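You operate a simulated robot arm through the tools that you are given. There is no shell and no other tool. Be economical: measure what you need, move in short steps, check, and stop when the job is done.

You run a simulated robot arm. Do the job below in one go: nothing can be reset, and whatever is moved stays where it is left.

TASK
Tape the adapter of the size on the job card.
Fine: set the turns by the winder's table, run it once, put the adapter in the green tray, switch off last.

It is judged by the outcome, as a careful person would: the job done as asked, and still so three seconds after it is handed in. It fails if anything else is knocked over, pushed out of place, dropped, spilled or broken.

THE ROBOT
A 6-joint arm with a two-finger parallel gripper, fixed in place. Base frame: the origin is at the foot of the arm, x ahead of it, y to its left, z up; the work surface is at about z = 0.85. Readings come in m, degrees, newtons and seconds.
With the tool pointing down near the work surface it reaches from about 0.26 to 0.68 m from the base axis. Its first joint turns from -66.0 to 66.0 degrees. Payload 2.9 kg.
The TCP is the grasp point between the finger pads, 0.03 m short of the fingertips. In the tool frame z runs along the fingers and y along their closing line. The gripper opens to 0.11 m. The fingers are 0.02 m wide and 0.01 m thick; the gripper's body (0.048 by 0.112 m) begins 0.055 m behind the TCP.
Orientation is that of the tool frame in the base frame, as a unit quaternion [w, x, y, z]. With the fingers straight down and closing along the base's y, the tool's x points along the base's -x, its y along +y and its z along -z.

THE INTERFACE
- The arm moves only by the tool send_rows. Its argument "series" is a list of rows, each an object of numbers (a shift or turn left out is 0, a gripper value left out holds the last): "jaw": the closure, from 0 (fully open) to 1 (shut); "x", "y", "z": the shift along the tool's x, y, z in units of 40 mm (1.0 is 40 mm); "rx", "ry", "rz": the turn, a rotation vector about the tool's x, y, z in units of 5 degrees (1.0 is 5 degrees). In form: [{"jaw": .., "x": .., "y": .., "z": .., "rx": .., "ry": .., "rz": ..}, ...]. A call has 1 to 8 rows; each row shifts and turns the commanded pose from where the row before left it, along the tool's axes as they then stand. A call with a number of a shift or a turn outside -1 to 1 is refused whole. A row lasts 0.2 s, in which the tool goes at most 0.05 m and 8.6 degrees; a call with a longer step from one row to the next is refused whole, and so is a gripper value outside its range. A pose out of reach is approached as far as the arm can. The call stops where the force on the tool passes 40 N (or 10 N more than at its start, if that is more) or the arm is blocked; 0.2 s more then pass. Each finger travels about 0.108 m/s and halts on what it meets, pressing with about 41 N; the grip force reading is that of the motor and also rises with nothing between the fingers. The clock runs only during rows and for 0.2 s after the last one: add rows that do not move to give the fingers time. It gives the time, the measured TCP pose, the force on the tool (base axes), the opening and the grip force at its end, in the units of the frame above (readings bear some noise), and new pictures: "pictures" is both (left out), scene, wrist or none.
- Cameras (640 x 400 px; columns grow to the right, rows downward): "scene" is fixed at [0.0856, 0.4376, 1.4023]; the picture's right is [-0.69, -0.72, 0.00], its down [-0.30, 0.29, -0.91] and it looks along [0.66, -0.63, -0.42] (base axes); focal length 321 px, centre (320, 200). "wrist" rides on the gripper at [-0.036, 0, -0.057] in the tool frame; the picture's right is [0.00, -1.00, 0.00], its down [0.97, 0.00, -0.24] and it looks along [0.24, 0.00, 0.97] (tool axes); focal length 218 px, centre (320, 200). There is no depth. A picture from a camera that has moved, and an enlarged one, comes with that camera's place and axes in the base frame and with its lens.
- enlarge(camera, box): a new picture of the part [left, top, right, bottom] of that camera's present view, enlarged. No time passes.
- hand_in(): hands the job in; it is judged then, once.

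Work in short steps. Places have to be worked out from the pictures, the camera data and where the tool is seen: move nearer, look again, correct. Check each grasp and each placing, and mend what went wrong. You have 120 turns and 150 pictures in all, those below and enlarged ones among them. Open the gripper and draw the arm clear of the work before you hand the job in, unless the task says otherwise; then end with one line.

The tools are called by a JSON object that holds its "fn" and its "kwargs". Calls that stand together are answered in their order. send_rows: Moves the arm, as the interface text tells. Its arguments: {"type":"object","properties":{"series":{"type":"array","items":{"type":"object","properties":{"jaw":{"type":"number"},"x":{"type":"number"},"y":{"type":"number"},"z":{"type":"number"},"rx":{"type":"number"},"ry":{"type":"number"},"rz":{"type":"number"}}}},"pictures":{"type":"string","enum":["both","scene","wrist","none"]}},"required":["series"]} The other tools are called the same way: enlarge (camera, box) takes an enlarged picture of a part of a camera's view; hand_in () hands the job in.

At the start:

```text
t: 0.0
tcp_pos: [0.4461, -0.1068, 1.2018]
ee_rot: [0.0, 0.0, 1.0, 0.0]
contact_force: [0.3, -0.8, 0.3]
width: 0.1099
gripper_force: 0.1
```

scene: 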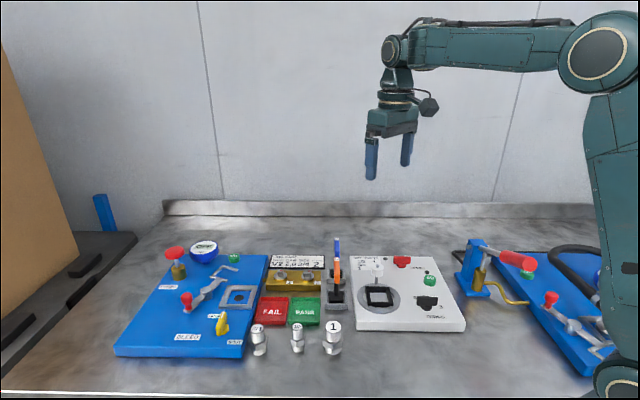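
wrist: 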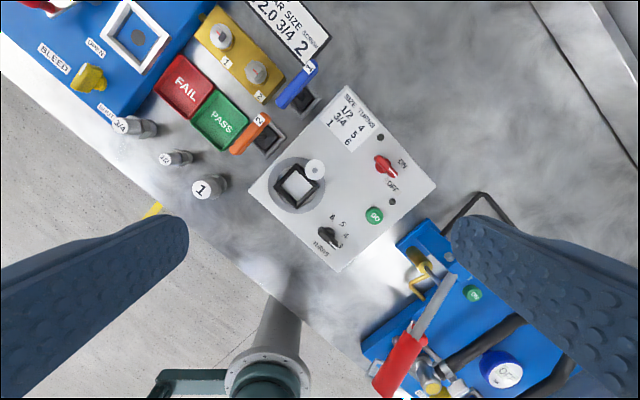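

I see a job card, adapters (1/2, 3/4, 1), a tape winder (white box), and a pass/green tray. I'll zoom in on the details first.

{"fn": "enlarge", "kwargs": {"camera": "wrist", "box": [200, 0, 360, 100]}}

{"fn": "enlarge", "kwargs": {"camera": "wrist", "box": [240, 80, 448, 280]}}

{"fn": "enlarge", "kwargs": {"camera": "scene", "box": [230, 230, 480, 370]}}

```text
4.00 times, centred on (280, 50) of wrist
camera zoom: at [0.4817, -0.108, 1.259], right [0.0, -1.0, 0.0], down [-0.97, 0.0, 0.24], along [-0.24, 0.0, -0.97], focal length 873 px, centre (480, 800)
```

zoom: 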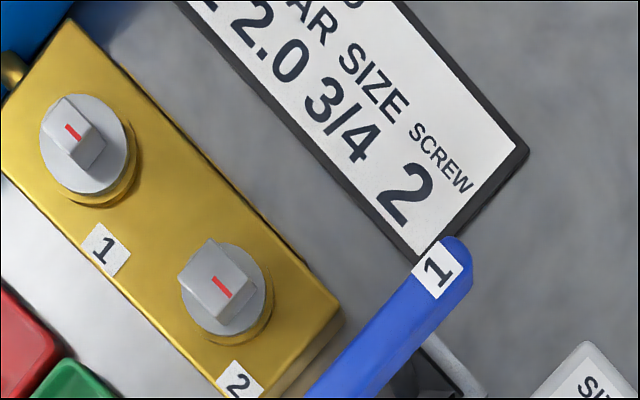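

```text
2.00 times, centred on (344, 180) of wrist
camera zoom: at [0.4817, -0.108, 1.259], right [0.0, -1.0, 0.0], down [-0.97, 0.0, 0.24], along [-0.24, 0.0, -0.97], focal length 436 px, centre (272, 240)
```

zoom: 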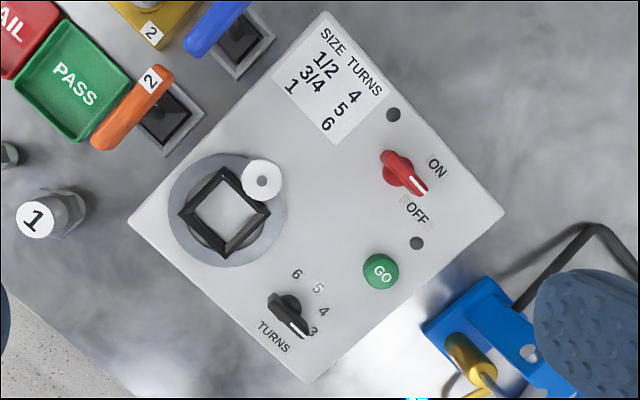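

```text
2.56 times, centred on (355, 300) of scene
camera zoom: at [0.0856, 0.4376, 1.4023], right [-0.69, -0.72, 0.0], down [-0.3, 0.29, -0.91], along [0.66, -0.63, -0.42], focal length 823 px, centre (230, -56)
```

zoom: 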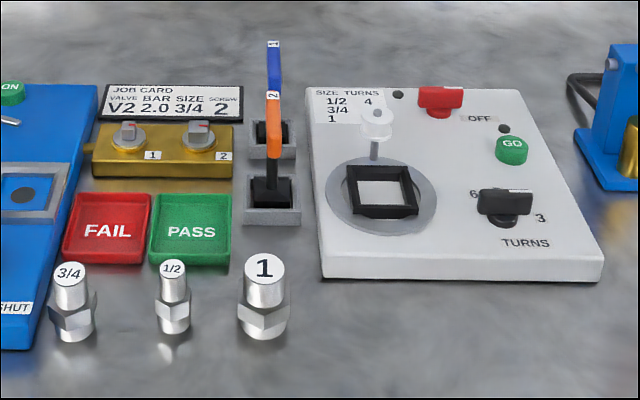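

Card: size 3/4, so 5 turns. The turns knob is currently at 3 and power is apparently OFF. I'll lower above the winder for a closer look.

{"fn": "send_rows", "kwargs": {"series": [{"z": 1}, {"z": 1}, {"z": 1}], "pictures": "wrist"}}

```text
t: 0.8
tcp_pos: [0.4457, -0.1072, 1.0811]
ee_rot: [0.001, 0.0, 1.0, 0.0]
contact_force: [-0.1, -0.6, 0.0]
width: 0.11
gripper_force: 0.0
camera wrist: at [0.4819, -0.1081, 1.1387], right [0.0, -1.0, 0.0], down [-0.97, 0.0, 0.24], along [-0.24, 0.0, -0.97], focal length 218 px, centre (320, 200)
```

wrist: 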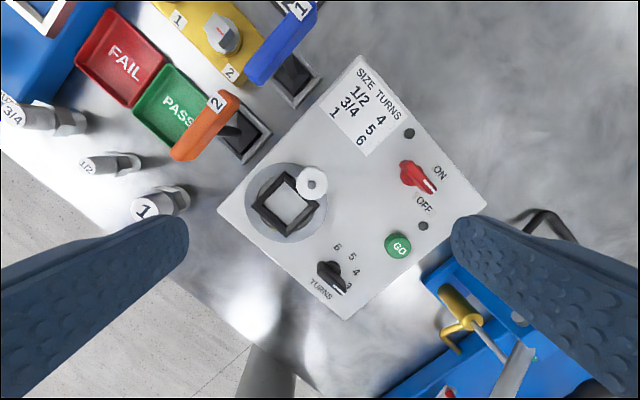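

{"fn": "enlarge", "kwargs": {"camera": "wrist", "box": [290, 220, 418, 300]}}

{"fn": "enlarge", "kwargs": {"camera": "wrist", "box": [370, 110, 498, 190]}}

{"fn": "enlarge", "kwargs": {"camera": "scene", "box": [360, 245, 470, 330]}}

```text
5.00 times, centred on (354, 260) of wrist
camera zoom: at [0.4819, -0.1081, 1.1387], right [0.0, -1.0, 0.0], down [-0.97, 0.0, 0.24], along [-0.24, 0.0, -0.97], focal length 1091 px, centre (150, -100)
```

zoom: 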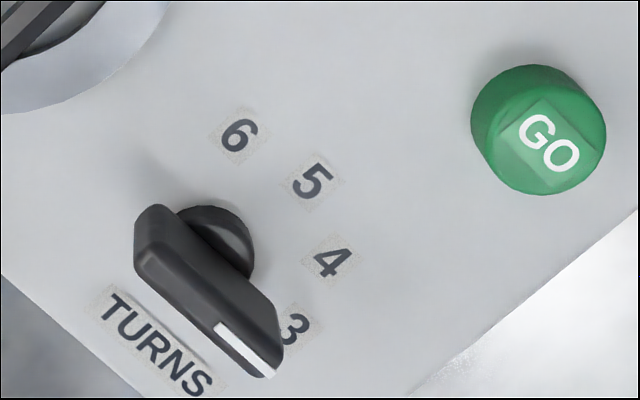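

```text
5.00 times, centred on (434, 150) of wrist
camera zoom: at [0.4819, -0.1081, 1.1387], right [0.0, -1.0, 0.0], down [-0.97, 0.0, 0.24], along [-0.24, 0.0, -0.97], focal length 1091 px, centre (-250, 450)
```

zoom: 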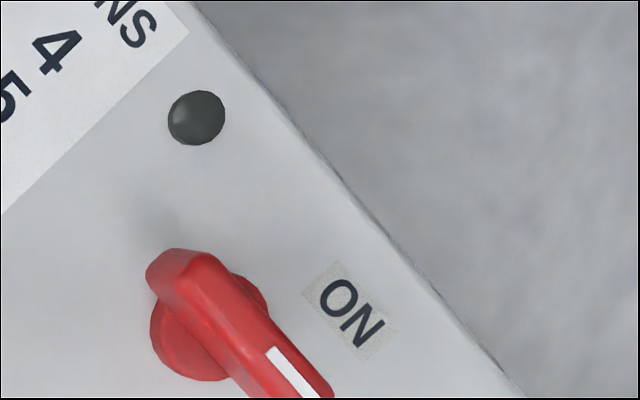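

```text
4.71 times, centred on (415, 288) of scene
camera zoom: at [0.0856, 0.4376, 1.4023], right [-0.69, -0.72, 0.0], down [-0.3, 0.29, -0.91], along [0.66, -0.63, -0.42], focal length 1513 px, centre (-127, -212)
```

zoom: 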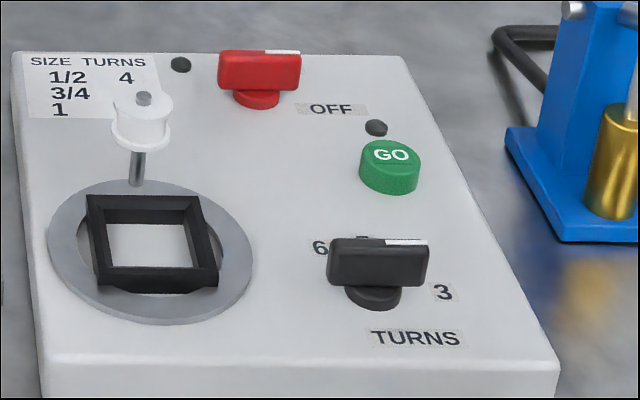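

Labels are about 40° apart, so 3→5 is ~80-90° counter-clockwise. Knob centre is estimated at (0.325,-0.125), with its bar along ~-137°. I'll move above it, turn the tool to straddle the bar and partly close the jaw.

{"fn": "send_rows", "kwargs": {"series": [{"x": 1, "y": -0.15, "jaw": 0.5}, {"x": 1, "y": -0.15}, {"x": 1, "y": -0.15}, {"rz": -1}, {"rz": -1}, {"rz": -1}, {"rz": -1}, {"rz": -1}], "pictures": "none"}}

{"fn": "send_rows", "kwargs": {"series": [{"rz": -1}, {"rz": -1}, {"rz": -1}, {"rz": -0.5}, {}]}}

```text
t: 2.6
tcp_pos: [0.3252, -0.1255, 1.0814]
ee_rot: [0.0, -0.218, 0.976, 0.0]
contact_force: [0.7, -0.1, 0.1]
width: 0.055
gripper_force: 0.0
```

```text
t: 3.8
tcp_pos: [0.3256, -0.1259, 1.0827]
ee_rot: [0.0, -0.363, 0.932, 0.001]
contact_force: [0.1, 0.0, -0.7]
width: 0.0553
gripper_force: 0.0
camera wrist: at [0.3523, -0.1018, 1.1392], right [0.68, -0.74, 0.0], down [-0.71, -0.66, 0.24], along [-0.18, -0.16, -0.97], focal length 218 px, centre (320, 200)
```

scene: 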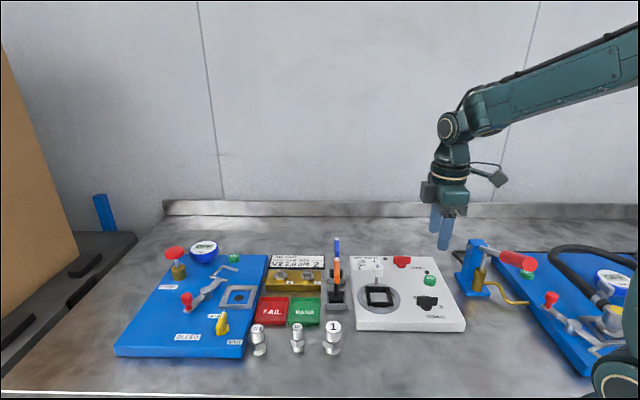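
wrist: 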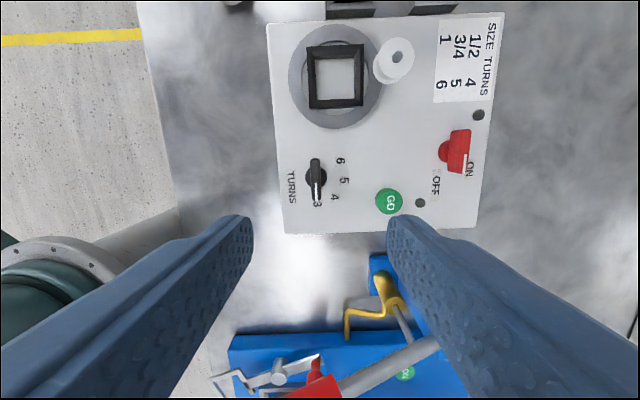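

The bar is aligned with the fingers. I'll zoom in to measure the centring.

{"fn": "enlarge", "kwargs": {"camera": "wrist", "box": [270, 140, 366, 220]}}

{"fn": "enlarge", "kwargs": {"camera": "wrist", "box": [410, 90, 522, 220]}}

```text
5.00 times, centred on (318, 180) of wrist
camera zoom: at [0.3523, -0.1018, 1.1392], right [0.68, -0.74, 0.0], down [-0.71, -0.66, 0.24], along [-0.18, -0.16, -0.97], focal length 1091 px, centre (330, 300)
```

zoom: 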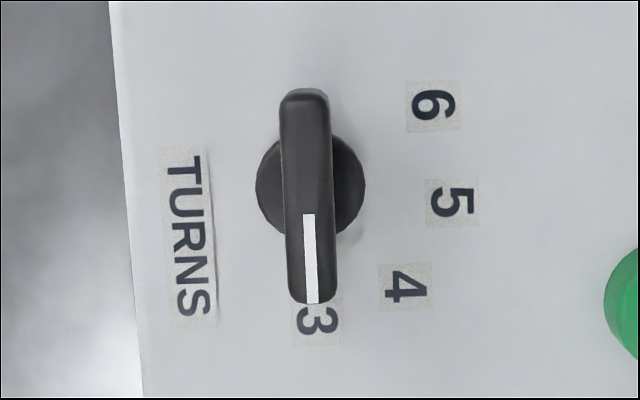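

```text
3.08 times, centred on (466, 155) of wrist
camera zoom: at [0.3523, -0.1018, 1.1392], right [0.68, -0.74, 0.0], down [-0.71, -0.66, 0.24], along [-0.18, -0.16, -0.97], focal length 672 px, centre (-129, 338)
```

zoom: 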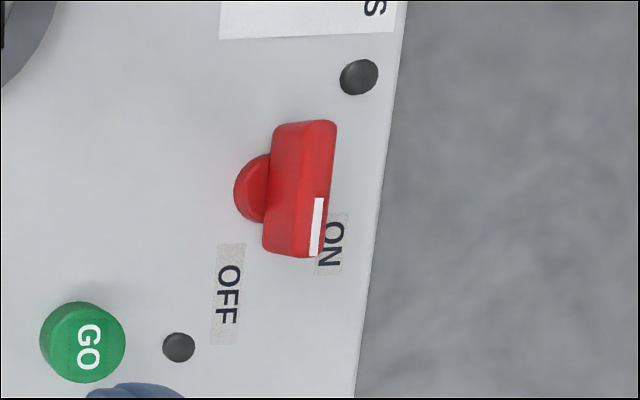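

Labels are 40° apart, so the turn is 80° CCW. I'll correct 4 mm sideways, then descend to straddle the bar (TCP z≈0.923).

{"fn": "send_rows", "kwargs": {"series": [{"x": -0.03, "y": 0.105}, {"z": 1}, {"z": 1}, {"z": 1}, {"z": 0.6}, {}]}}

```text
t: 5.2
tcp_pos: [0.3238, -0.1216, 0.9382]
ee_rot: [0.0, -0.363, 0.932, 0.0]
contact_force: [1.0, 0.1, 0.0]
width: 0.0554
gripper_force: 0.0
camera wrist: at [0.3506, -0.0974, 0.9954], right [0.68, -0.74, 0.0], down [-0.72, -0.66, 0.24], along [-0.18, -0.16, -0.97], focal length 218 px, centre (320, 200)
```

scene: 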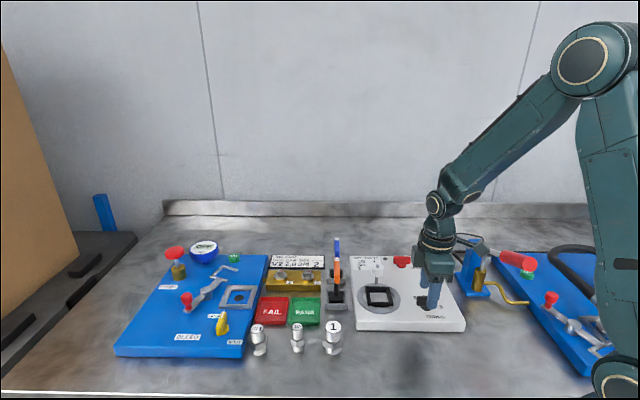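
wrist: 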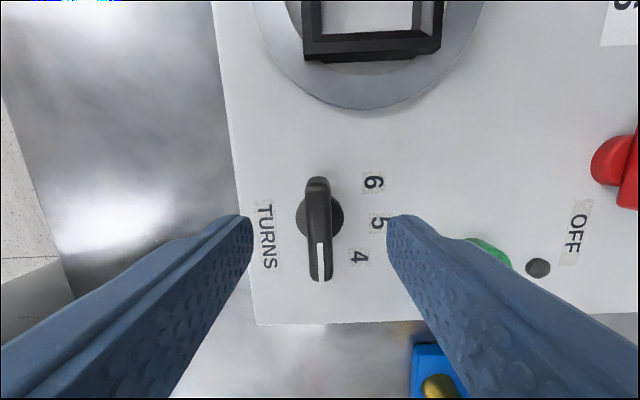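

Bar is centred between the fingers with its top near fingertip level. I'll lower ~17 mm and close.

{"fn": "send_rows", "kwargs": {"series": [{"z": 0.43}, {}, {"jaw": 0.95}, {}, {}, {}]}}

```text
t: 6.6
tcp_pos: [0.3236, -0.1206, 0.9199]
ee_rot: [0.0, -0.364, 0.932, 0.0]
contact_force: [-1.6, -0.3, -3.5]
width: 0.0112
gripper_force: 44.5
camera wrist: at [0.3503, -0.0975, 0.978], right [0.68, -0.74, 0.0], down [-0.71, -0.66, 0.24], along [-0.18, -0.16, -0.97], focal length 218 px, centre (320, 200)
```

scene: 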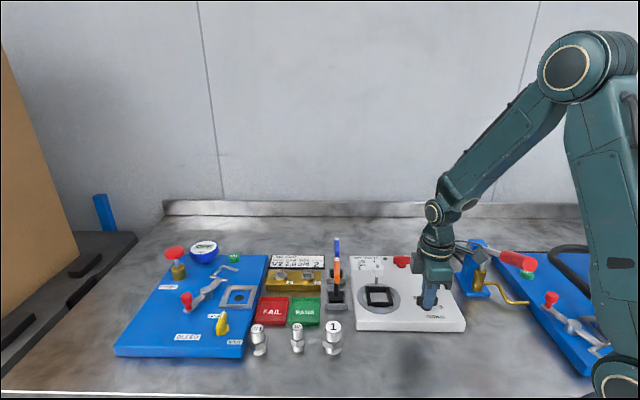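
wrist: 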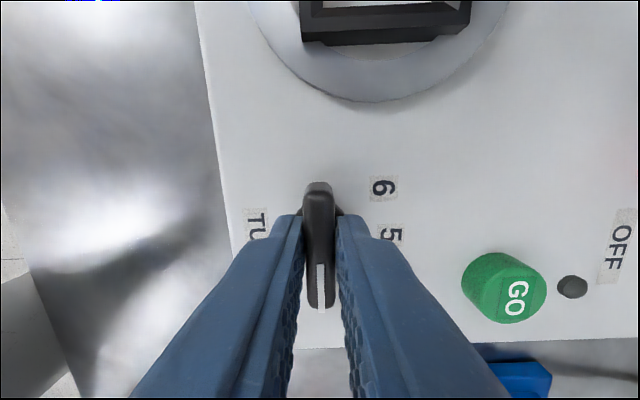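

The bar is gripped (width 11 mm). Turning CCW 80° in two calls.

{"fn": "send_rows", "kwargs": {"series": [{"rz": -1}, {"rz": -1}, {"rz": -1}, {"rz": -1}, {"rz": -1}, {"rz": -1}, {"rz": -1}, {"rz": -1}], "pictures": "wrist"}}

```text
t: 8.4
tcp_pos: [0.3239, -0.122, 0.9199]
ee_rot: [0.0, -0.66, 0.751, 0.001]
contact_force: [-11.2, 9.4, 18.6]
width: 0.0108
gripper_force: 44.7
camera wrist: at [0.3279, -0.0858, 0.978], right [0.99, -0.13, 0.0], down [-0.12, -0.96, 0.24], along [-0.03, -0.24, -0.97], focal length 218 px, centre (320, 200)
```

wrist: 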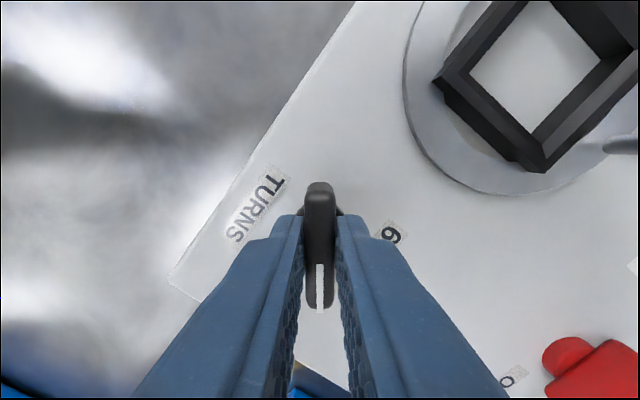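

{"fn": "send_rows", "kwargs": {"series": [{"rz": -1}, {"rz": -1}, {"rz": -1}, {"rz": -1}, {"rz": -1}, {"rz": -1}, {"rz": -1}, {"rz": -1}], "pictures": "wrist"}}

```text
t: 10.2
tcp_pos: [0.3218, -0.1216, 0.9209]
ee_rot: [0.0, 0.877, -0.48, -0.002]
contact_force: [-20.8, 12.1, 25.6]
width: 0.0105
gripper_force: 45.0
camera wrist: at [0.3033, -0.0914, 0.978], right [0.84, 0.54, 0.0], down [0.52, -0.82, 0.24], along [0.13, -0.2, -0.97], focal length 218 px, centre (320, 200)
```

wrist: 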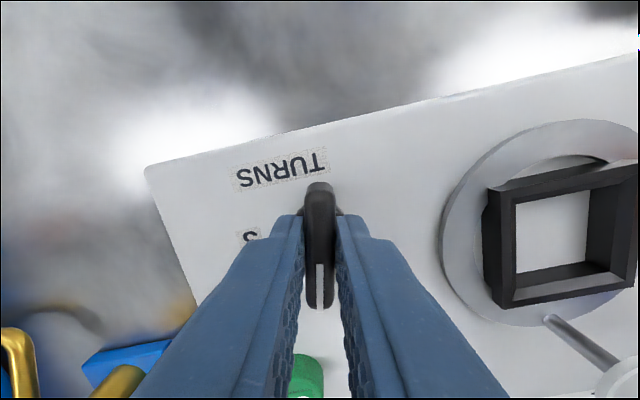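

Knob turned 80°. Release, rise and check the pointer.

{"fn": "send_rows", "kwargs": {"series": [{"jaw": 0.5}, {}, {"z": -1}, {"z": -1}, {"z": -1}, {}], "pictures": "wrist"}}

{"fn": "enlarge", "kwargs": {"camera": "wrist", "box": [270, 140, 366, 220]}}

```text
t: 11.6
tcp_pos: [0.3223, -0.1223, 1.0415]
ee_rot: [0.0, 0.877, -0.481, 0.0]
contact_force: [0.5, 0.0, -0.5]
width: 0.0551
gripper_force: 0.0
camera wrist: at [0.304, -0.0922, 1.0984], right [0.84, 0.54, 0.0], down [0.52, -0.82, 0.24], along [0.13, -0.2, -0.97], focal length 218 px, centre (320, 200)
```

wrist: 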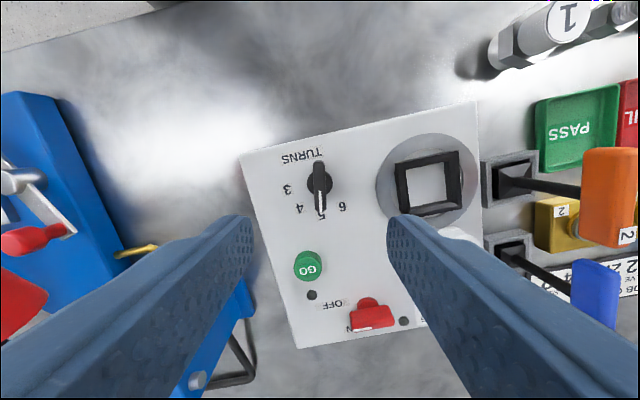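

```text
5.00 times, centred on (318, 180) of wrist
camera zoom: at [0.304, -0.0922, 1.0984], right [0.84, 0.54, 0.0], down [0.52, -0.82, 0.24], along [0.13, -0.2, -0.97], focal length 1091 px, centre (330, 300)
```

zoom: 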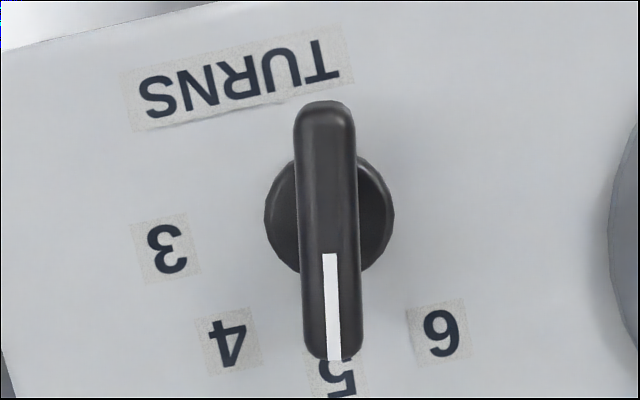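

Pointer is on 5. Next I'll rise, rotate the tool back, and move toward the 3/4 adapter near (0.507, 0.20).

{"fn": "send_rows", "kwargs": {"series": [{"rz": 1, "z": -0.3}, {"rz": 1, "z": -0.3}, {"rz": 1, "z": -0.3}, {"rz": 1, "z": -0.3}, {"rz": 1, "z": -0.3}, {"rz": 1, "z": -0.3}, {"rz": 1}, {"rz": 1}], "pictures": "none"}}

{"fn": "send_rows", "kwargs": {"series": [{"rz": 1, "jaw": 0}, {"rz": 1}, {"rz": 1}, {"rz": 1}, {"rz": 1}, {"rz": 1}, {"rz": 1}, {"rz": 1}], "pictures": "none"}}

{"fn": "send_rows", "kwargs": {"series": [{"x": -1, "y": 0.31}, {"x": -1, "y": 0.31}, {"x": -1, "y": 0.31}, {"x": -1, "y": 0.31}, {"x": -1, "y": 0.31}, {"x": -1, "y": 0.31}, {"x": -1, "y": 0.31}, {"x": -1, "y": 0.31}], "pictures": "none"}}

{"fn": "send_rows", "kwargs": {"series": [{"x": -0.7, "y": 0.2}, {"x": -0.7, "y": 0.2}, {}]}}

```text
t: 13.4
tcp_pos: [0.3233, -0.1213, 1.112]
ee_rot: [0.0, -0.659, 0.752, 0.001]
contact_force: [-0.3, -0.8, -0.1]
width: 0.055
gripper_force: 0.1
```

```text
t: 15.2
tcp_pos: [0.324, -0.1226, 1.113]
ee_rot: [0.001, -0.361, 0.933, 0.0]
contact_force: [0.2, 0.0, 0.4]
width: 0.11
gripper_force: 0.0
```

```text
t: 17.0
tcp_pos: [0.4936, 0.1689, 1.1125]
ee_rot: [0.0, -0.362, 0.932, 0.001]
contact_force: [-0.3, 0.7, 0.1]
width: 0.1102
gripper_force: 0.0
```

```text
t: 17.8
tcp_pos: [0.524, 0.2173, 1.1137]
ee_rot: [0.0, -0.363, 0.932, -0.001]
contact_force: [0.1, -0.9, 0.5]
width: 0.1096
gripper_force: 0.1
camera wrist: at [0.5502, 0.2411, 1.1702], right [0.68, -0.74, 0.0], down [-0.72, -0.66, 0.24], along [-0.18, -0.16, -0.97], focal length 218 px, centre (320, 200)
```

scene: 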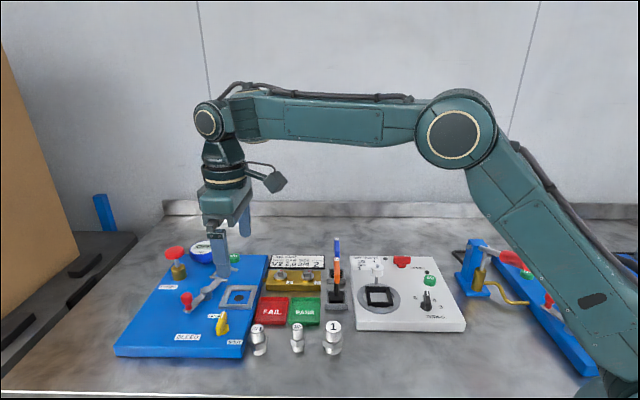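
wrist: 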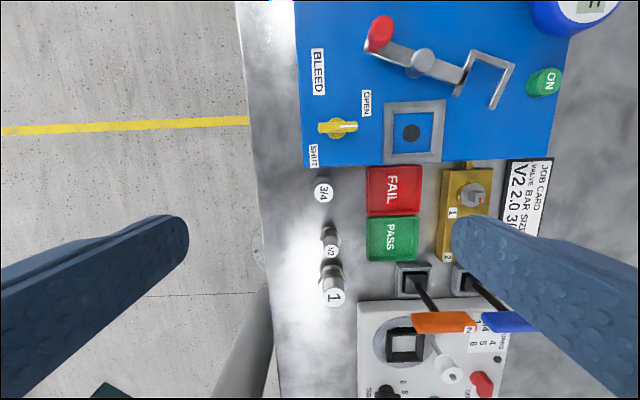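

{"fn": "enlarge", "kwargs": {"camera": "wrist", "box": [280, 150, 440, 270]}}

{"fn": "enlarge", "kwargs": {"camera": "scene", "box": [240, 310, 350, 370]}}

```text
3.33 times, centred on (360, 210) of wrist
camera zoom: at [0.5502, 0.2411, 1.1702], right [0.68, -0.74, 0.0], down [-0.72, -0.66, 0.24], along [-0.18, -0.16, -0.97], focal length 728 px, centre (187, 167)
```

zoom: 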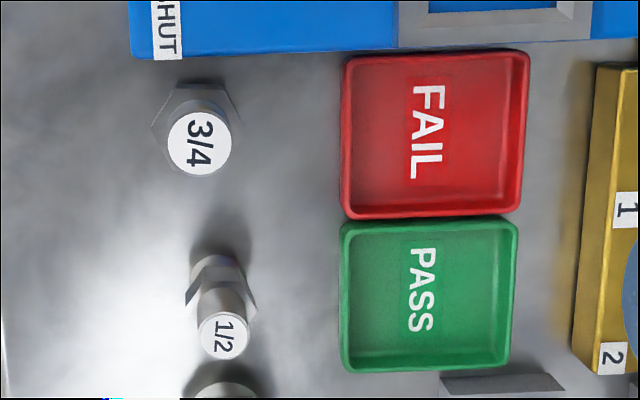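

```text
5.82 times, centred on (295, 340) of scene
camera zoom: at [0.0856, 0.4376, 1.4023], right [-0.69, -0.72, 0.0], down [-0.3, 0.29, -0.91], along [0.66, -0.63, -0.42], focal length 1870 px, centre (466, -614)
```

zoom: 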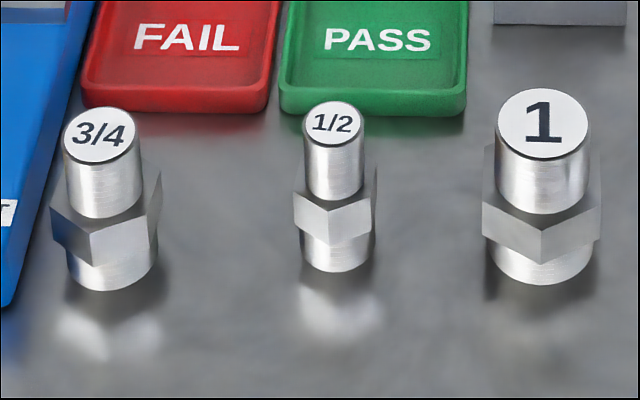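

The 3/4 adapter stands at about (0.510, 0.2025), ~60 mm tall, with its upper cylinder ~24 mm across. I'll move over it with a half-open jaw and go partway down.

{"fn": "send_rows", "kwargs": {"series": [{"x": 0.5, "y": -0.03, "jaw": 0.5}, {"z": 1}, {"z": 1}, {"z": 0.9}, {}], "pictures": "both"}}

```text
t: 19.0
tcp_pos: [0.5091, 0.2006, 0.9972]
ee_rot: [0.0, -0.362, 0.932, 0.0]
contact_force: [0.7, 0.5, -0.1]
width: 0.055
gripper_force: 0.0
camera wrist: at [0.5362, 0.2251, 1.0544], right [0.68, -0.74, 0.0], down [-0.72, -0.66, 0.24], along [-0.18, -0.16, -0.97], focal length 218 px, centre (320, 200)
```

scene: 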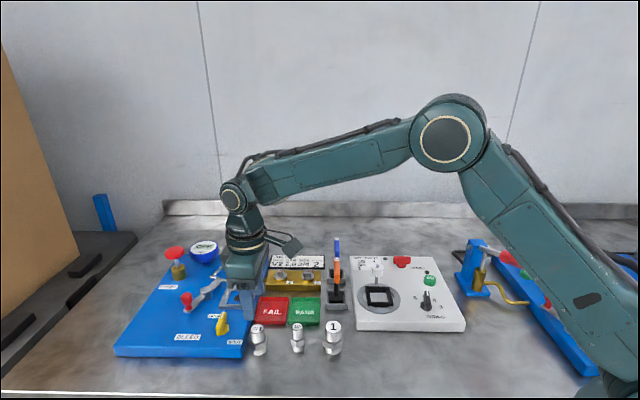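
wrist: 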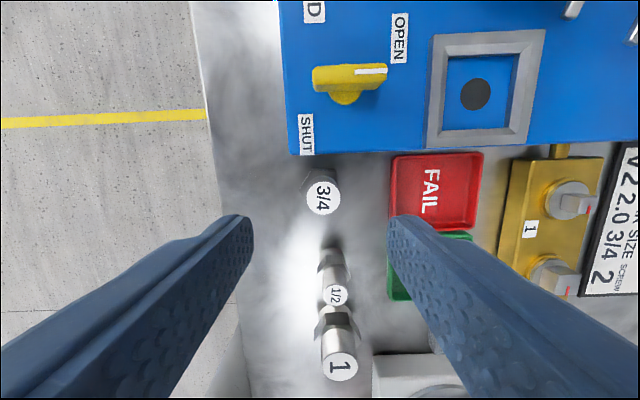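

Offset is ~2 mm; correct, descend to TCP z≈0.918 so the tips stay above the hex.

{"fn": "send_rows", "kwargs": {"series": [{"x": -0.05, "y": -0.035}, {"z": 1}, {"z": 0.96}, {}], "pictures": "both"}}

{"fn": "enlarge", "kwargs": {"camera": "scene", "box": [200, 290, 310, 370]}}

```text
t: 20.0
tcp_pos: [0.512, 0.2024, 0.9172]
ee_rot: [0.001, -0.362, 0.932, 0.001]
contact_force: [0.3, -0.4, 0.5]
width: 0.0551
gripper_force: 0.0
camera wrist: at [0.5392, 0.2265, 0.9748], right [0.68, -0.74, 0.0], down [-0.72, -0.66, 0.24], along [-0.18, -0.16, -0.97], focal length 218 px, centre (320, 200)
```

scene: 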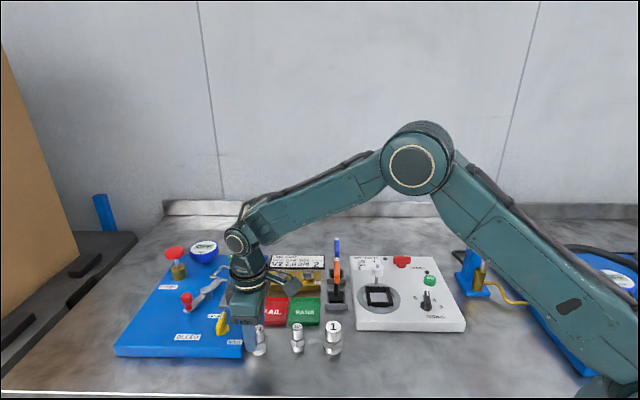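
wrist: 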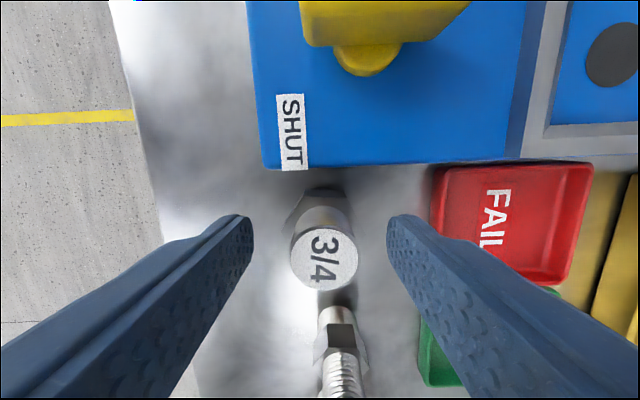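

```text
5.00 times, centred on (255, 330) of scene
camera zoom: at [0.0856, 0.4376, 1.4023], right [-0.69, -0.72, 0.0], down [-0.3, 0.29, -0.91], along [0.66, -0.63, -0.42], focal length 1607 px, centre (645, -450)
```

zoom: 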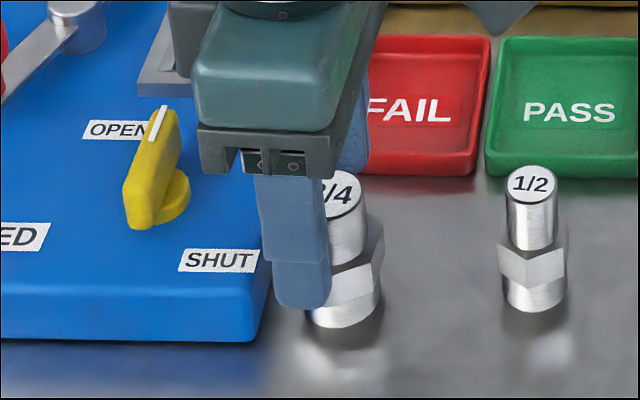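

Adapter is centred to ~1.5 mm. Small correction and close.

{"fn": "send_rows", "kwargs": {"series": [{"y": -0.04}, {"jaw": 0.9}, {}, {}, {}], "pictures": "wrist"}}

```text
t: 21.2
tcp_pos: [0.5125, 0.2017, 0.9183]
ee_rot: [0.001, -0.362, 0.932, 0.0]
contact_force: [0.8, -0.1, -0.3]
width: 0.0238
gripper_force: 40.4
camera wrist: at [0.54, 0.2255, 0.9753], right [0.68, -0.74, 0.0], down [-0.72, -0.66, 0.24], along [-0.18, -0.16, -0.97], focal length 218 px, centre (320, 200)
```

wrist: 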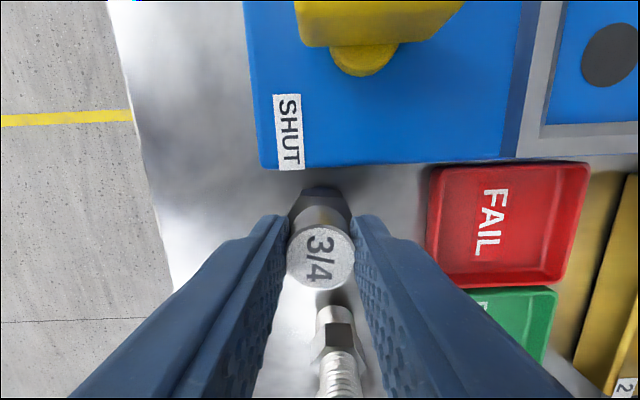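

Gripped on the cylinder (23.8 mm). Lift straight up and carry to above the winder socket.

{"fn": "send_rows", "kwargs": {"series": [{"z": -0.5}, {"z": -1}, {"z": -1}, {"z": -1}, {"z": -1}, {"z": -1}, {}], "pictures": "scene"}}

{"fn": "send_rows", "kwargs": {"series": [{"x": 0.91, "y": -0.49}, {"x": 0.91, "y": -0.49}, {"x": 0.91, "y": -0.49}, {"x": 0.91, "y": -0.49}, {"x": 0.91, "y": -0.49}, {"x": 0.91, "y": -0.49}, {"x": 0.91, "y": -0.49}, {}], "pictures": "both"}}

```text
t: 22.8
tcp_pos: [0.5133, 0.201, 1.1379]
ee_rot: [0.001, -0.362, 0.932, 0.0]
contact_force: [0.2, 0.0, -1.1]
width: 0.024
gripper_force: 41.0
```

scene: 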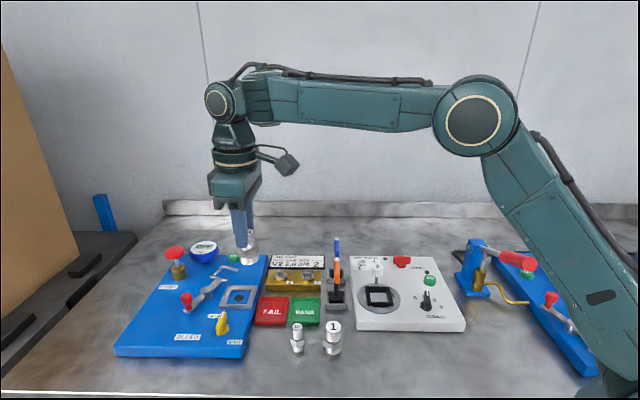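

```text
t: 24.6
tcp_pos: [0.4163, -0.0713, 1.1362]
ee_rot: [0.0, -0.361, 0.932, 0.0]
contact_force: [0.6, -0.1, -1.5]
width: 0.0237
gripper_force: 41.1
camera wrist: at [0.4434, -0.0479, 1.1952], right [0.68, -0.74, 0.0], down [-0.72, -0.66, 0.24], along [-0.18, -0.16, -0.97], focal length 218 px, centre (320, 200)
```

scene: 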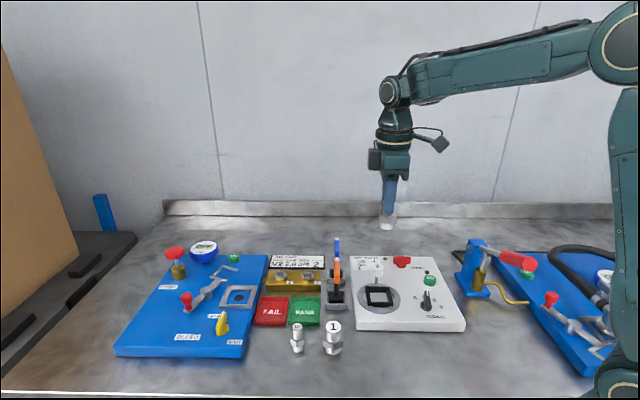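
wrist: 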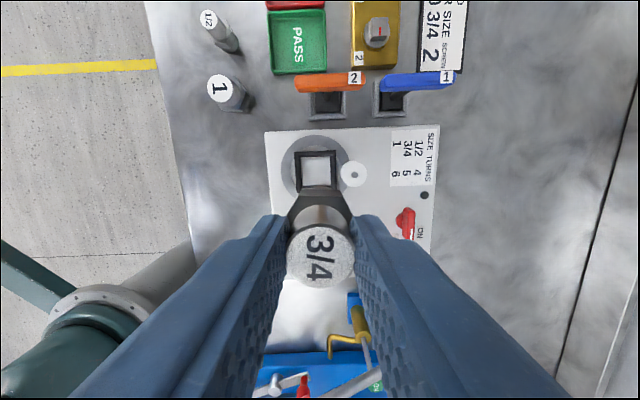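

{"fn": "enlarge", "kwargs": {"camera": "wrist", "box": [270, 120, 382, 200]}}

{"fn": "enlarge", "kwargs": {"camera": "scene", "box": [350, 250, 420, 315]}}

```text
5.00 times, centred on (326, 160) of wrist
camera zoom: at [0.4434, -0.0479, 1.1952], right [0.68, -0.74, 0.0], down [-0.72, -0.66, 0.24], along [-0.18, -0.16, -0.97], focal length 1091 px, centre (290, 400)
```

zoom: 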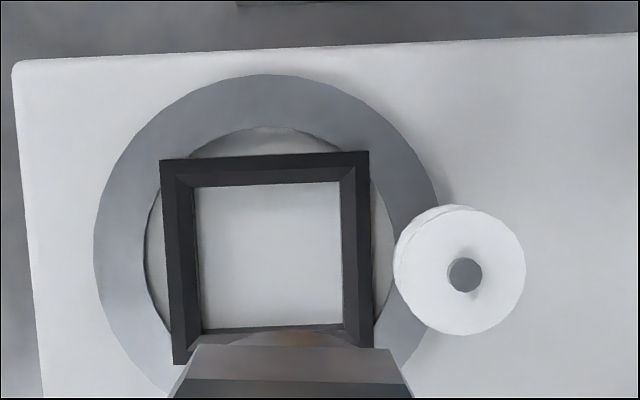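

```text
6.15 times, centred on (385, 282) of scene
camera zoom: at [0.0856, 0.4376, 1.4023], right [-0.69, -0.72, 0.0], down [-0.3, 0.29, -0.91], along [0.66, -0.63, -0.42], focal length 1978 px, centre (-80, -308)
```

zoom: 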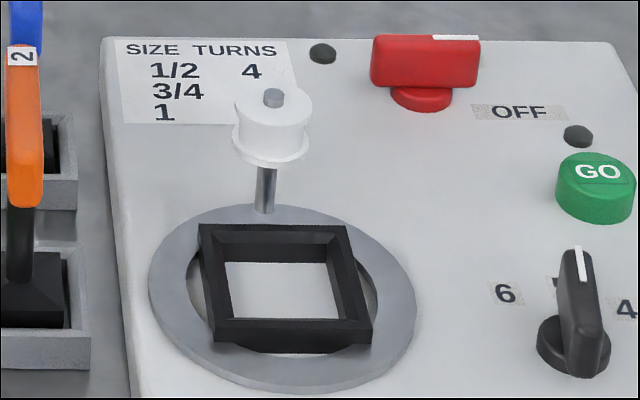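

The socket is a raised square frame centred at about (0.414,-0.067), with the tape post ~47 mm behind it. I'll rotate 90° so the fingers close parallel to the panel, away from the post.

{"fn": "send_rows", "kwargs": {"series": [{"rz": 1}, {"rz": 1}, {"rz": 1}, {"rz": 1}, {"rz": 1}, {"rz": 1}, {"rz": 1}, {"rz": 1}], "pictures": "none"}}

{"fn": "send_rows", "kwargs": {"series": [{"rz": 1}, {"rz": 1}, {"rz": 1}, {"rz": 1}, {"rz": 1}, {"rz": 1}, {"rz": 1}, {"rz": 1}], "pictures": "none"}}

{"fn": "send_rows", "kwargs": {"series": [{"rz": 1}, {"rz": 1}, {"z": 1}, {"z": 1}, {}], "pictures": "both"}}

```text
t: 26.4
tcp_pos: [0.4169, -0.0718, 1.1378]
ee_rot: [0.0, -0.021, 1.0, 0.0]
contact_force: [-0.3, -1.0, -1.2]
width: 0.0242
gripper_force: 40.9
```

```text
t: 28.2
tcp_pos: [0.4165, -0.0716, 1.1375]
ee_rot: [-0.001, 0.322, 0.947, 0.001]
contact_force: [-0.7, 0.1, -1.6]
width: 0.024
gripper_force: 41.4
```

```text
t: 29.4
tcp_pos: [0.4176, -0.073, 1.0581]
ee_rot: [0.0, 0.403, 0.915, 0.0]
contact_force: [0.5, -0.4, -2.0]
width: 0.024
gripper_force: 40.9
camera wrist: at [0.4412, -0.0986, 1.1147], right [-0.74, -0.68, 0.0], down [-0.66, 0.72, 0.24], along [-0.16, 0.18, -0.97], focal length 218 px, centre (320, 200)
```

scene: 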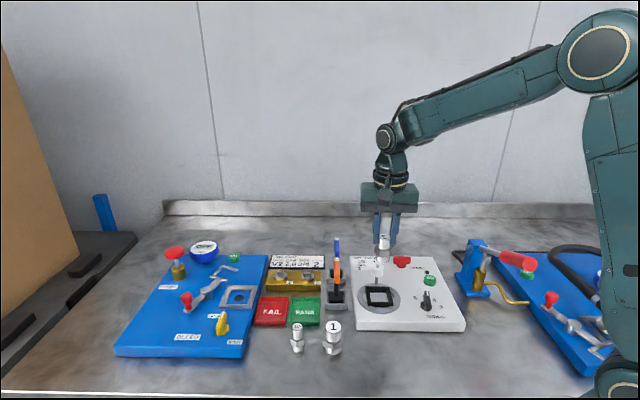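
wrist: 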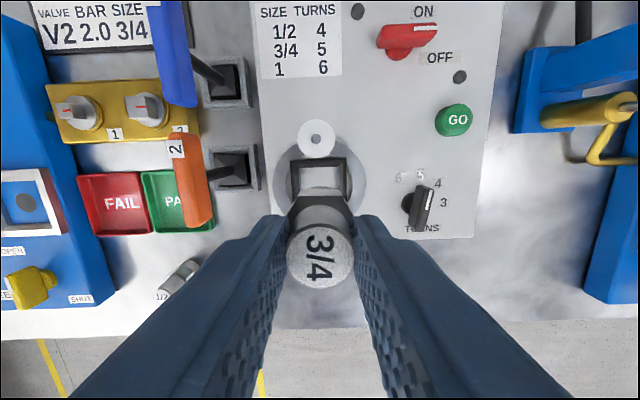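

{"fn": "enlarge", "kwargs": {"camera": "wrist", "box": [264, 110, 376, 200]}}

```text
4.44 times, centred on (320, 155) of wrist
camera zoom: at [0.4412, -0.0986, 1.1147], right [-0.74, -0.68, 0.0], down [-0.66, 0.72, 0.24], along [-0.16, 0.18, -0.97], focal length 970 px, centre (320, 400)
```

zoom: 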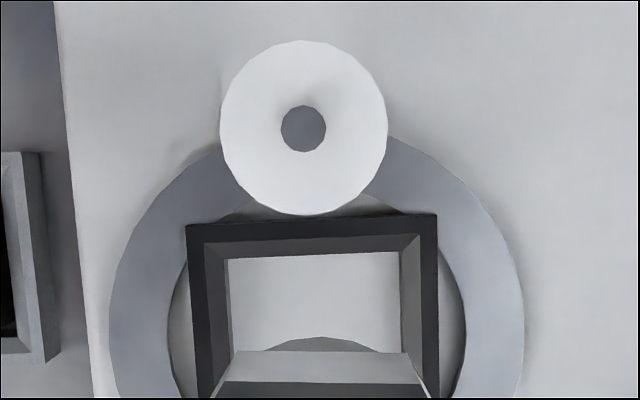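

Offset to the socket centre: +5 mm tool x, +1.3 mm tool y. Correct and descend to just above the floor of the frame.

{"fn": "send_rows", "kwargs": {"series": [{"x": 0.13, "y": 0.033}, {"z": 1}, {"z": 0.8}, {"z": 0.4}, {}], "pictures": "both"}}

{"fn": "enlarge", "kwargs": {"camera": "scene", "box": [340, 235, 430, 320]}}

```text
t: 30.6
tcp_pos: [0.4151, -0.0677, 0.9699]
ee_rot: [0.001, 0.403, 0.915, 0.0]
contact_force: [-0.4, -0.9, -1.0]
width: 0.024
gripper_force: 41.3
camera wrist: at [0.439, -0.0936, 1.0268], right [-0.74, -0.68, 0.0], down [-0.66, 0.72, 0.24], along [-0.16, 0.18, -0.97], focal length 218 px, centre (320, 200)
```

scene: 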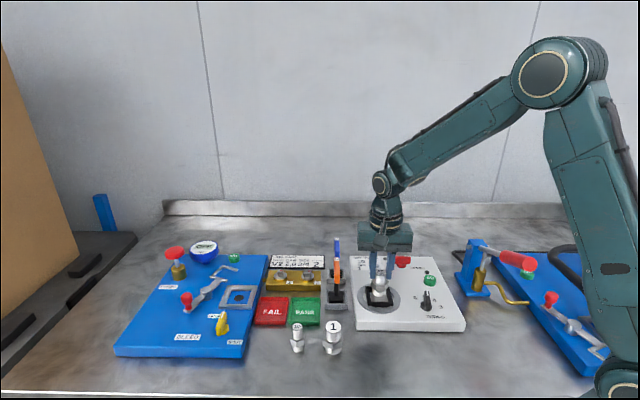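
wrist: 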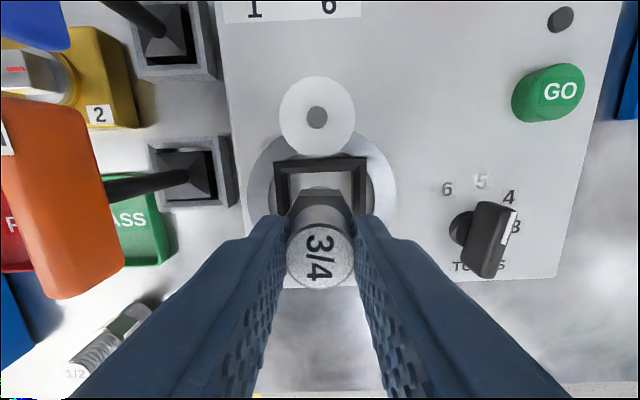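

```text
4.71 times, centred on (385, 278) of scene
camera zoom: at [0.0856, 0.4376, 1.4023], right [-0.69, -0.72, 0.0], down [-0.3, 0.29, -0.91], along [0.66, -0.63, -0.42], focal length 1513 px, centre (14, -165)
```

zoom: 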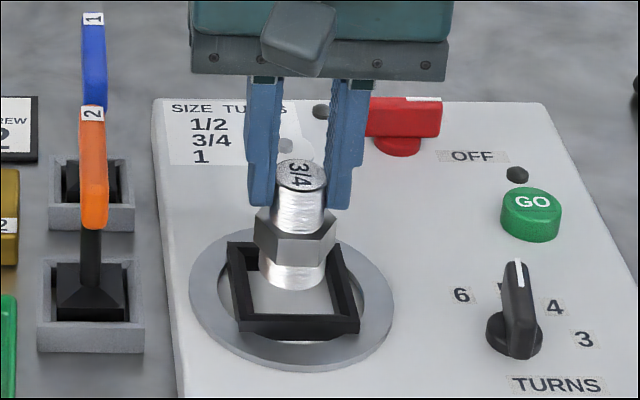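

The adapter looks well centred within a few mm over the frame. I'll bias 1 mm back and lower slowly toward the floor.

{"fn": "send_rows", "kwargs": {"series": [{"x": -0.03, "z": 0.2}, {"z": 0.15}, {}], "pictures": "both"}}

{"fn": "enlarge", "kwargs": {"camera": "scene", "box": [340, 235, 430, 320]}}

```text
t: 31.4
tcp_pos: [0.4162, -0.0665, 0.956]
ee_rot: [0.0, 0.403, 0.915, 0.0]
contact_force: [0.2, 1.3, -1.5]
width: 0.0241
gripper_force: 41.3
camera wrist: at [0.4399, -0.0943, 1.013], right [-0.74, -0.68, 0.0], down [-0.66, 0.72, 0.24], along [-0.16, 0.18, -0.97], focal length 218 px, centre (320, 200)
```

scene: 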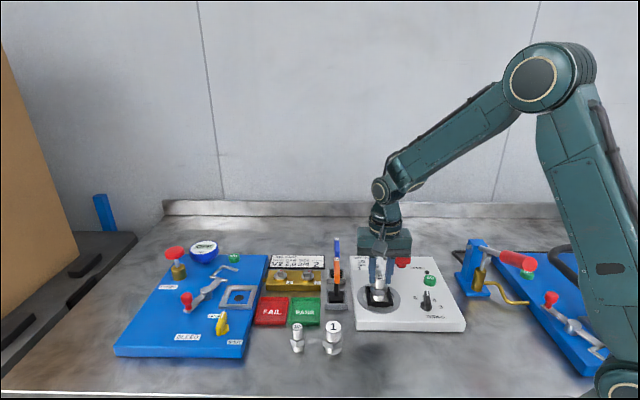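
wrist: 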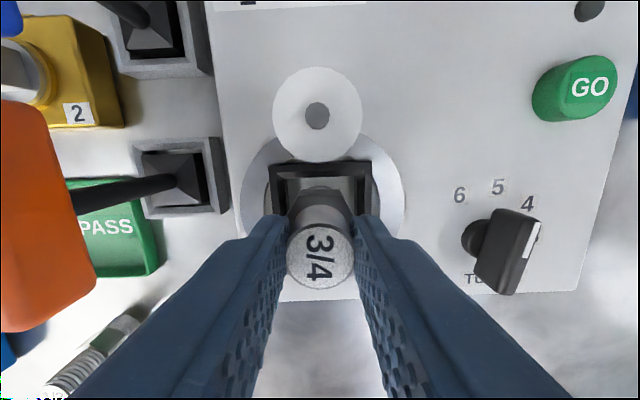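

```text
4.71 times, centred on (385, 278) of scene
camera zoom: at [0.0856, 0.4376, 1.4023], right [-0.69, -0.72, 0.0], down [-0.3, 0.29, -0.91], along [0.66, -0.63, -0.42], focal length 1513 px, centre (14, -165)
```

zoom: 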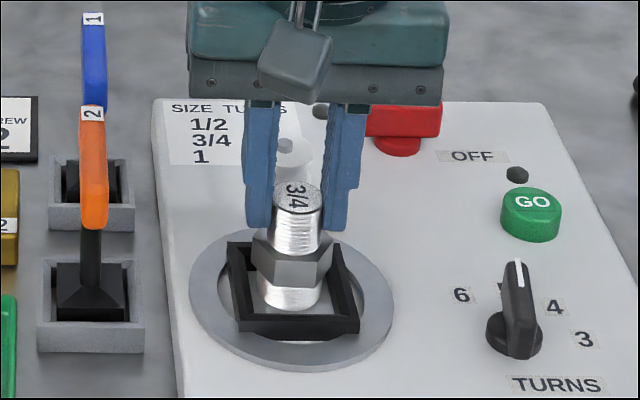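

Inside the frame and clear of its walls. I'll lower in small steps until it touches.

{"fn": "send_rows", "kwargs": {"series": [{"z": 0.05}, {"z": 0.05}, {"z": 0.05}, {}], "pictures": "none"}}

```text
t: 32.4
tcp_pos: [0.4154, -0.0675, 0.9503]
ee_rot: [0.0, 0.402, 0.915, 0.0]
contact_force: [-0.9, 0.7, -1.2]
width: 0.0241
gripper_force: 41.4
```

{"fn": "send_rows", "kwargs": {"series": [{"z": 0.04}, {"z": 0.04}, {"z": 0.04}, {}], "pictures": "none"}}

```text
t: 33.4
tcp_pos: [0.4163, -0.0679, 0.9475]
ee_rot: [0.002, 0.403, 0.915, 0.001]
contact_force: [-0.2, -1.1, 3.4]
width: 0.0238
gripper_force: 41.3
stopped in row 4: the force on the tool passed its limit (the readings are from after the stop); the commanded pose is now the measured one
```

Contact at z=0.9475, matching the panel floor. I'll release with a small opening and check.

{"fn": "send_rows", "kwargs": {"series": [{"jaw": 0.6}, {}, {}], "pictures": "both"}}

{"fn": "enlarge", "kwargs": {"camera": "scene", "box": [340, 235, 430, 320]}}

```text
t: 34.2
tcp_pos: [0.4172, -0.0674, 0.9469]
ee_rot: [0.001, 0.403, 0.915, 0.0]
contact_force: [-0.2, -0.1, -0.2]
width: 0.0437
gripper_force: 0.1
camera wrist: at [0.4406, -0.0943, 1.0046], right [-0.74, -0.68, 0.0], down [-0.66, 0.72, 0.24], along [-0.16, 0.18, -0.97], focal length 218 px, centre (320, 200)
```

scene: 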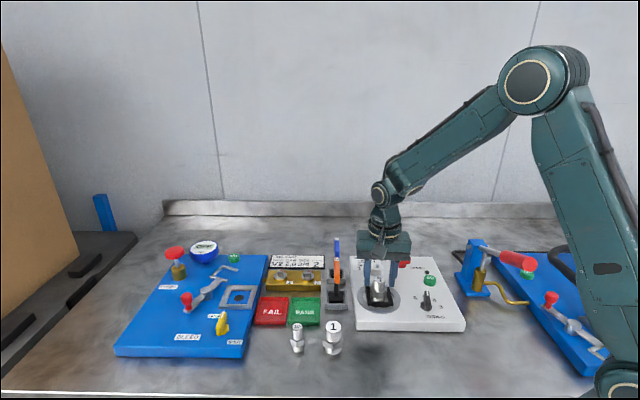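
wrist: 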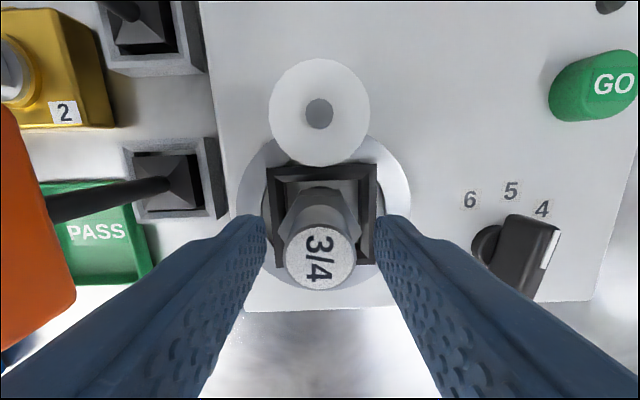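

```text
4.71 times, centred on (385, 278) of scene
camera zoom: at [0.0856, 0.4376, 1.4023], right [-0.69, -0.72, 0.0], down [-0.3, 0.29, -0.91], along [0.66, -0.63, -0.42], focal length 1513 px, centre (14, -165)
```

zoom: 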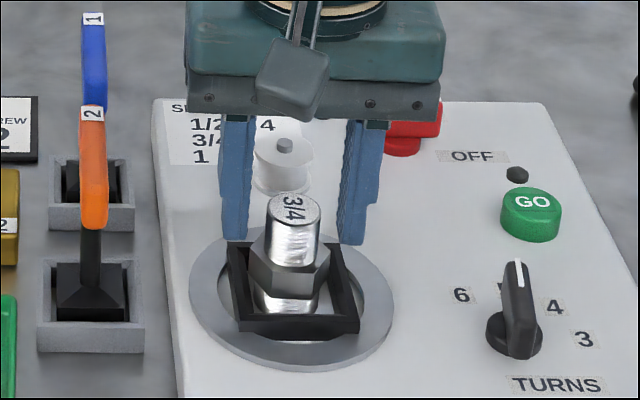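

Adapter stands upright in the socket. Rise, move above the power switch, and rotate back to straddle its bar.

{"fn": "send_rows", "kwargs": {"series": [{"z": -0.5}, {"z": -1}, {"z": -1}, {"z": -1}, {"x": -0.8, "y": -0.464}, {"x": -0.8, "y": -0.464}, {"x": -0.8, "y": -0.464}, {"x": -0.8, "y": -0.464}], "pictures": "none"}}

{"fn": "send_rows", "kwargs": {"series": [{"rz": -1, "jaw": 0.5}, {"rz": -1}, {"rz": -1}, {"rz": -1}, {"rz": -1}, {"rz": -1}, {"rz": -1}, {"rz": -1}], "pictures": "none"}}

{"fn": "send_rows", "kwargs": {"series": [{"rz": -1}, {"rz": -1}, {"rz": -1}, {"rz": -1}, {"rz": -1}, {"rz": -1}, {"rz": -1}, {"rz": -1}], "pictures": "none"}}

{"fn": "send_rows", "kwargs": {"series": [{"rz": -1}, {"rz": -1}, {}], "pictures": "both"}}

```text
t: 36.0
tcp_pos: [0.4485, -0.2122, 1.0867]
ee_rot: [0.0, 0.403, 0.915, 0.001]
contact_force: [-0.2, 0.7, 0.3]
width: 0.0437
gripper_force: 0.1
```

```text
t: 37.8
tcp_pos: [0.4481, -0.2128, 1.0882]
ee_rot: [0.002, 0.065, 0.998, 0.0]
contact_force: [-0.6, 0.3, -0.3]
width: 0.055
gripper_force: 0.0
```

```text
t: 39.6
tcp_pos: [0.4482, -0.2117, 1.0864]
ee_rot: [0.001, -0.281, 0.96, -0.001]
contact_force: [0.1, 0.1, -1.1]
width: 0.0552
gripper_force: 0.0
```

```text
t: 40.4
tcp_pos: [0.4492, -0.2114, 1.0865]
ee_rot: [0.001, -0.363, 0.932, -0.001]
contact_force: [-0.1, 0.7, 1.0]
width: 0.055
gripper_force: 0.1
camera wrist: at [0.4738, -0.1879, 1.1447], right [0.68, -0.74, 0.0], down [-0.72, -0.66, 0.24], along [-0.17, -0.16, -0.97], focal length 218 px, centre (320, 200)
```

scene: 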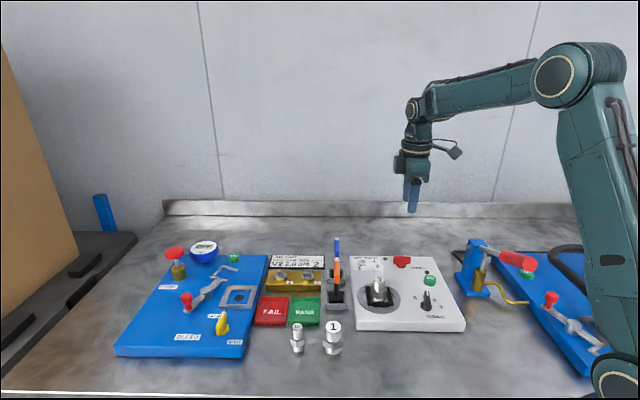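
wrist: 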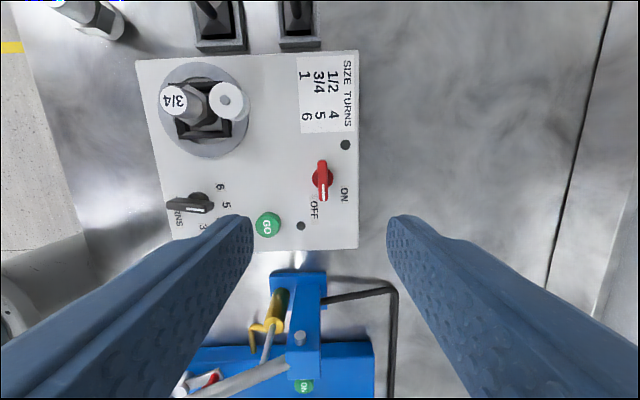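

{"fn": "enlarge", "kwargs": {"camera": "wrist", "box": [270, 130, 366, 220]}}

```text
4.44 times, centred on (318, 175) of wrist
camera zoom: at [0.4738, -0.1879, 1.1447], right [0.68, -0.74, 0.0], down [-0.72, -0.66, 0.24], along [-0.17, -0.16, -0.97], focal length 970 px, centre (329, 311)
```

zoom: 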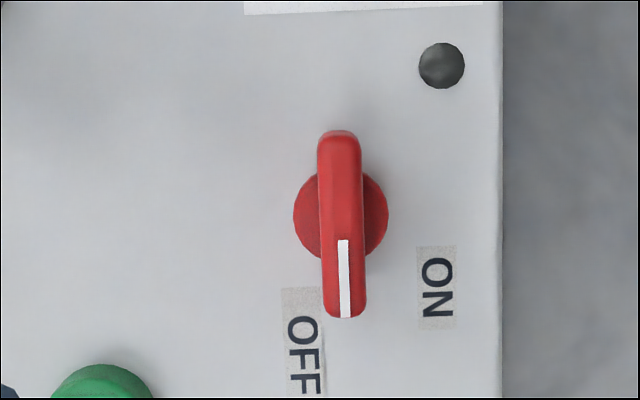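

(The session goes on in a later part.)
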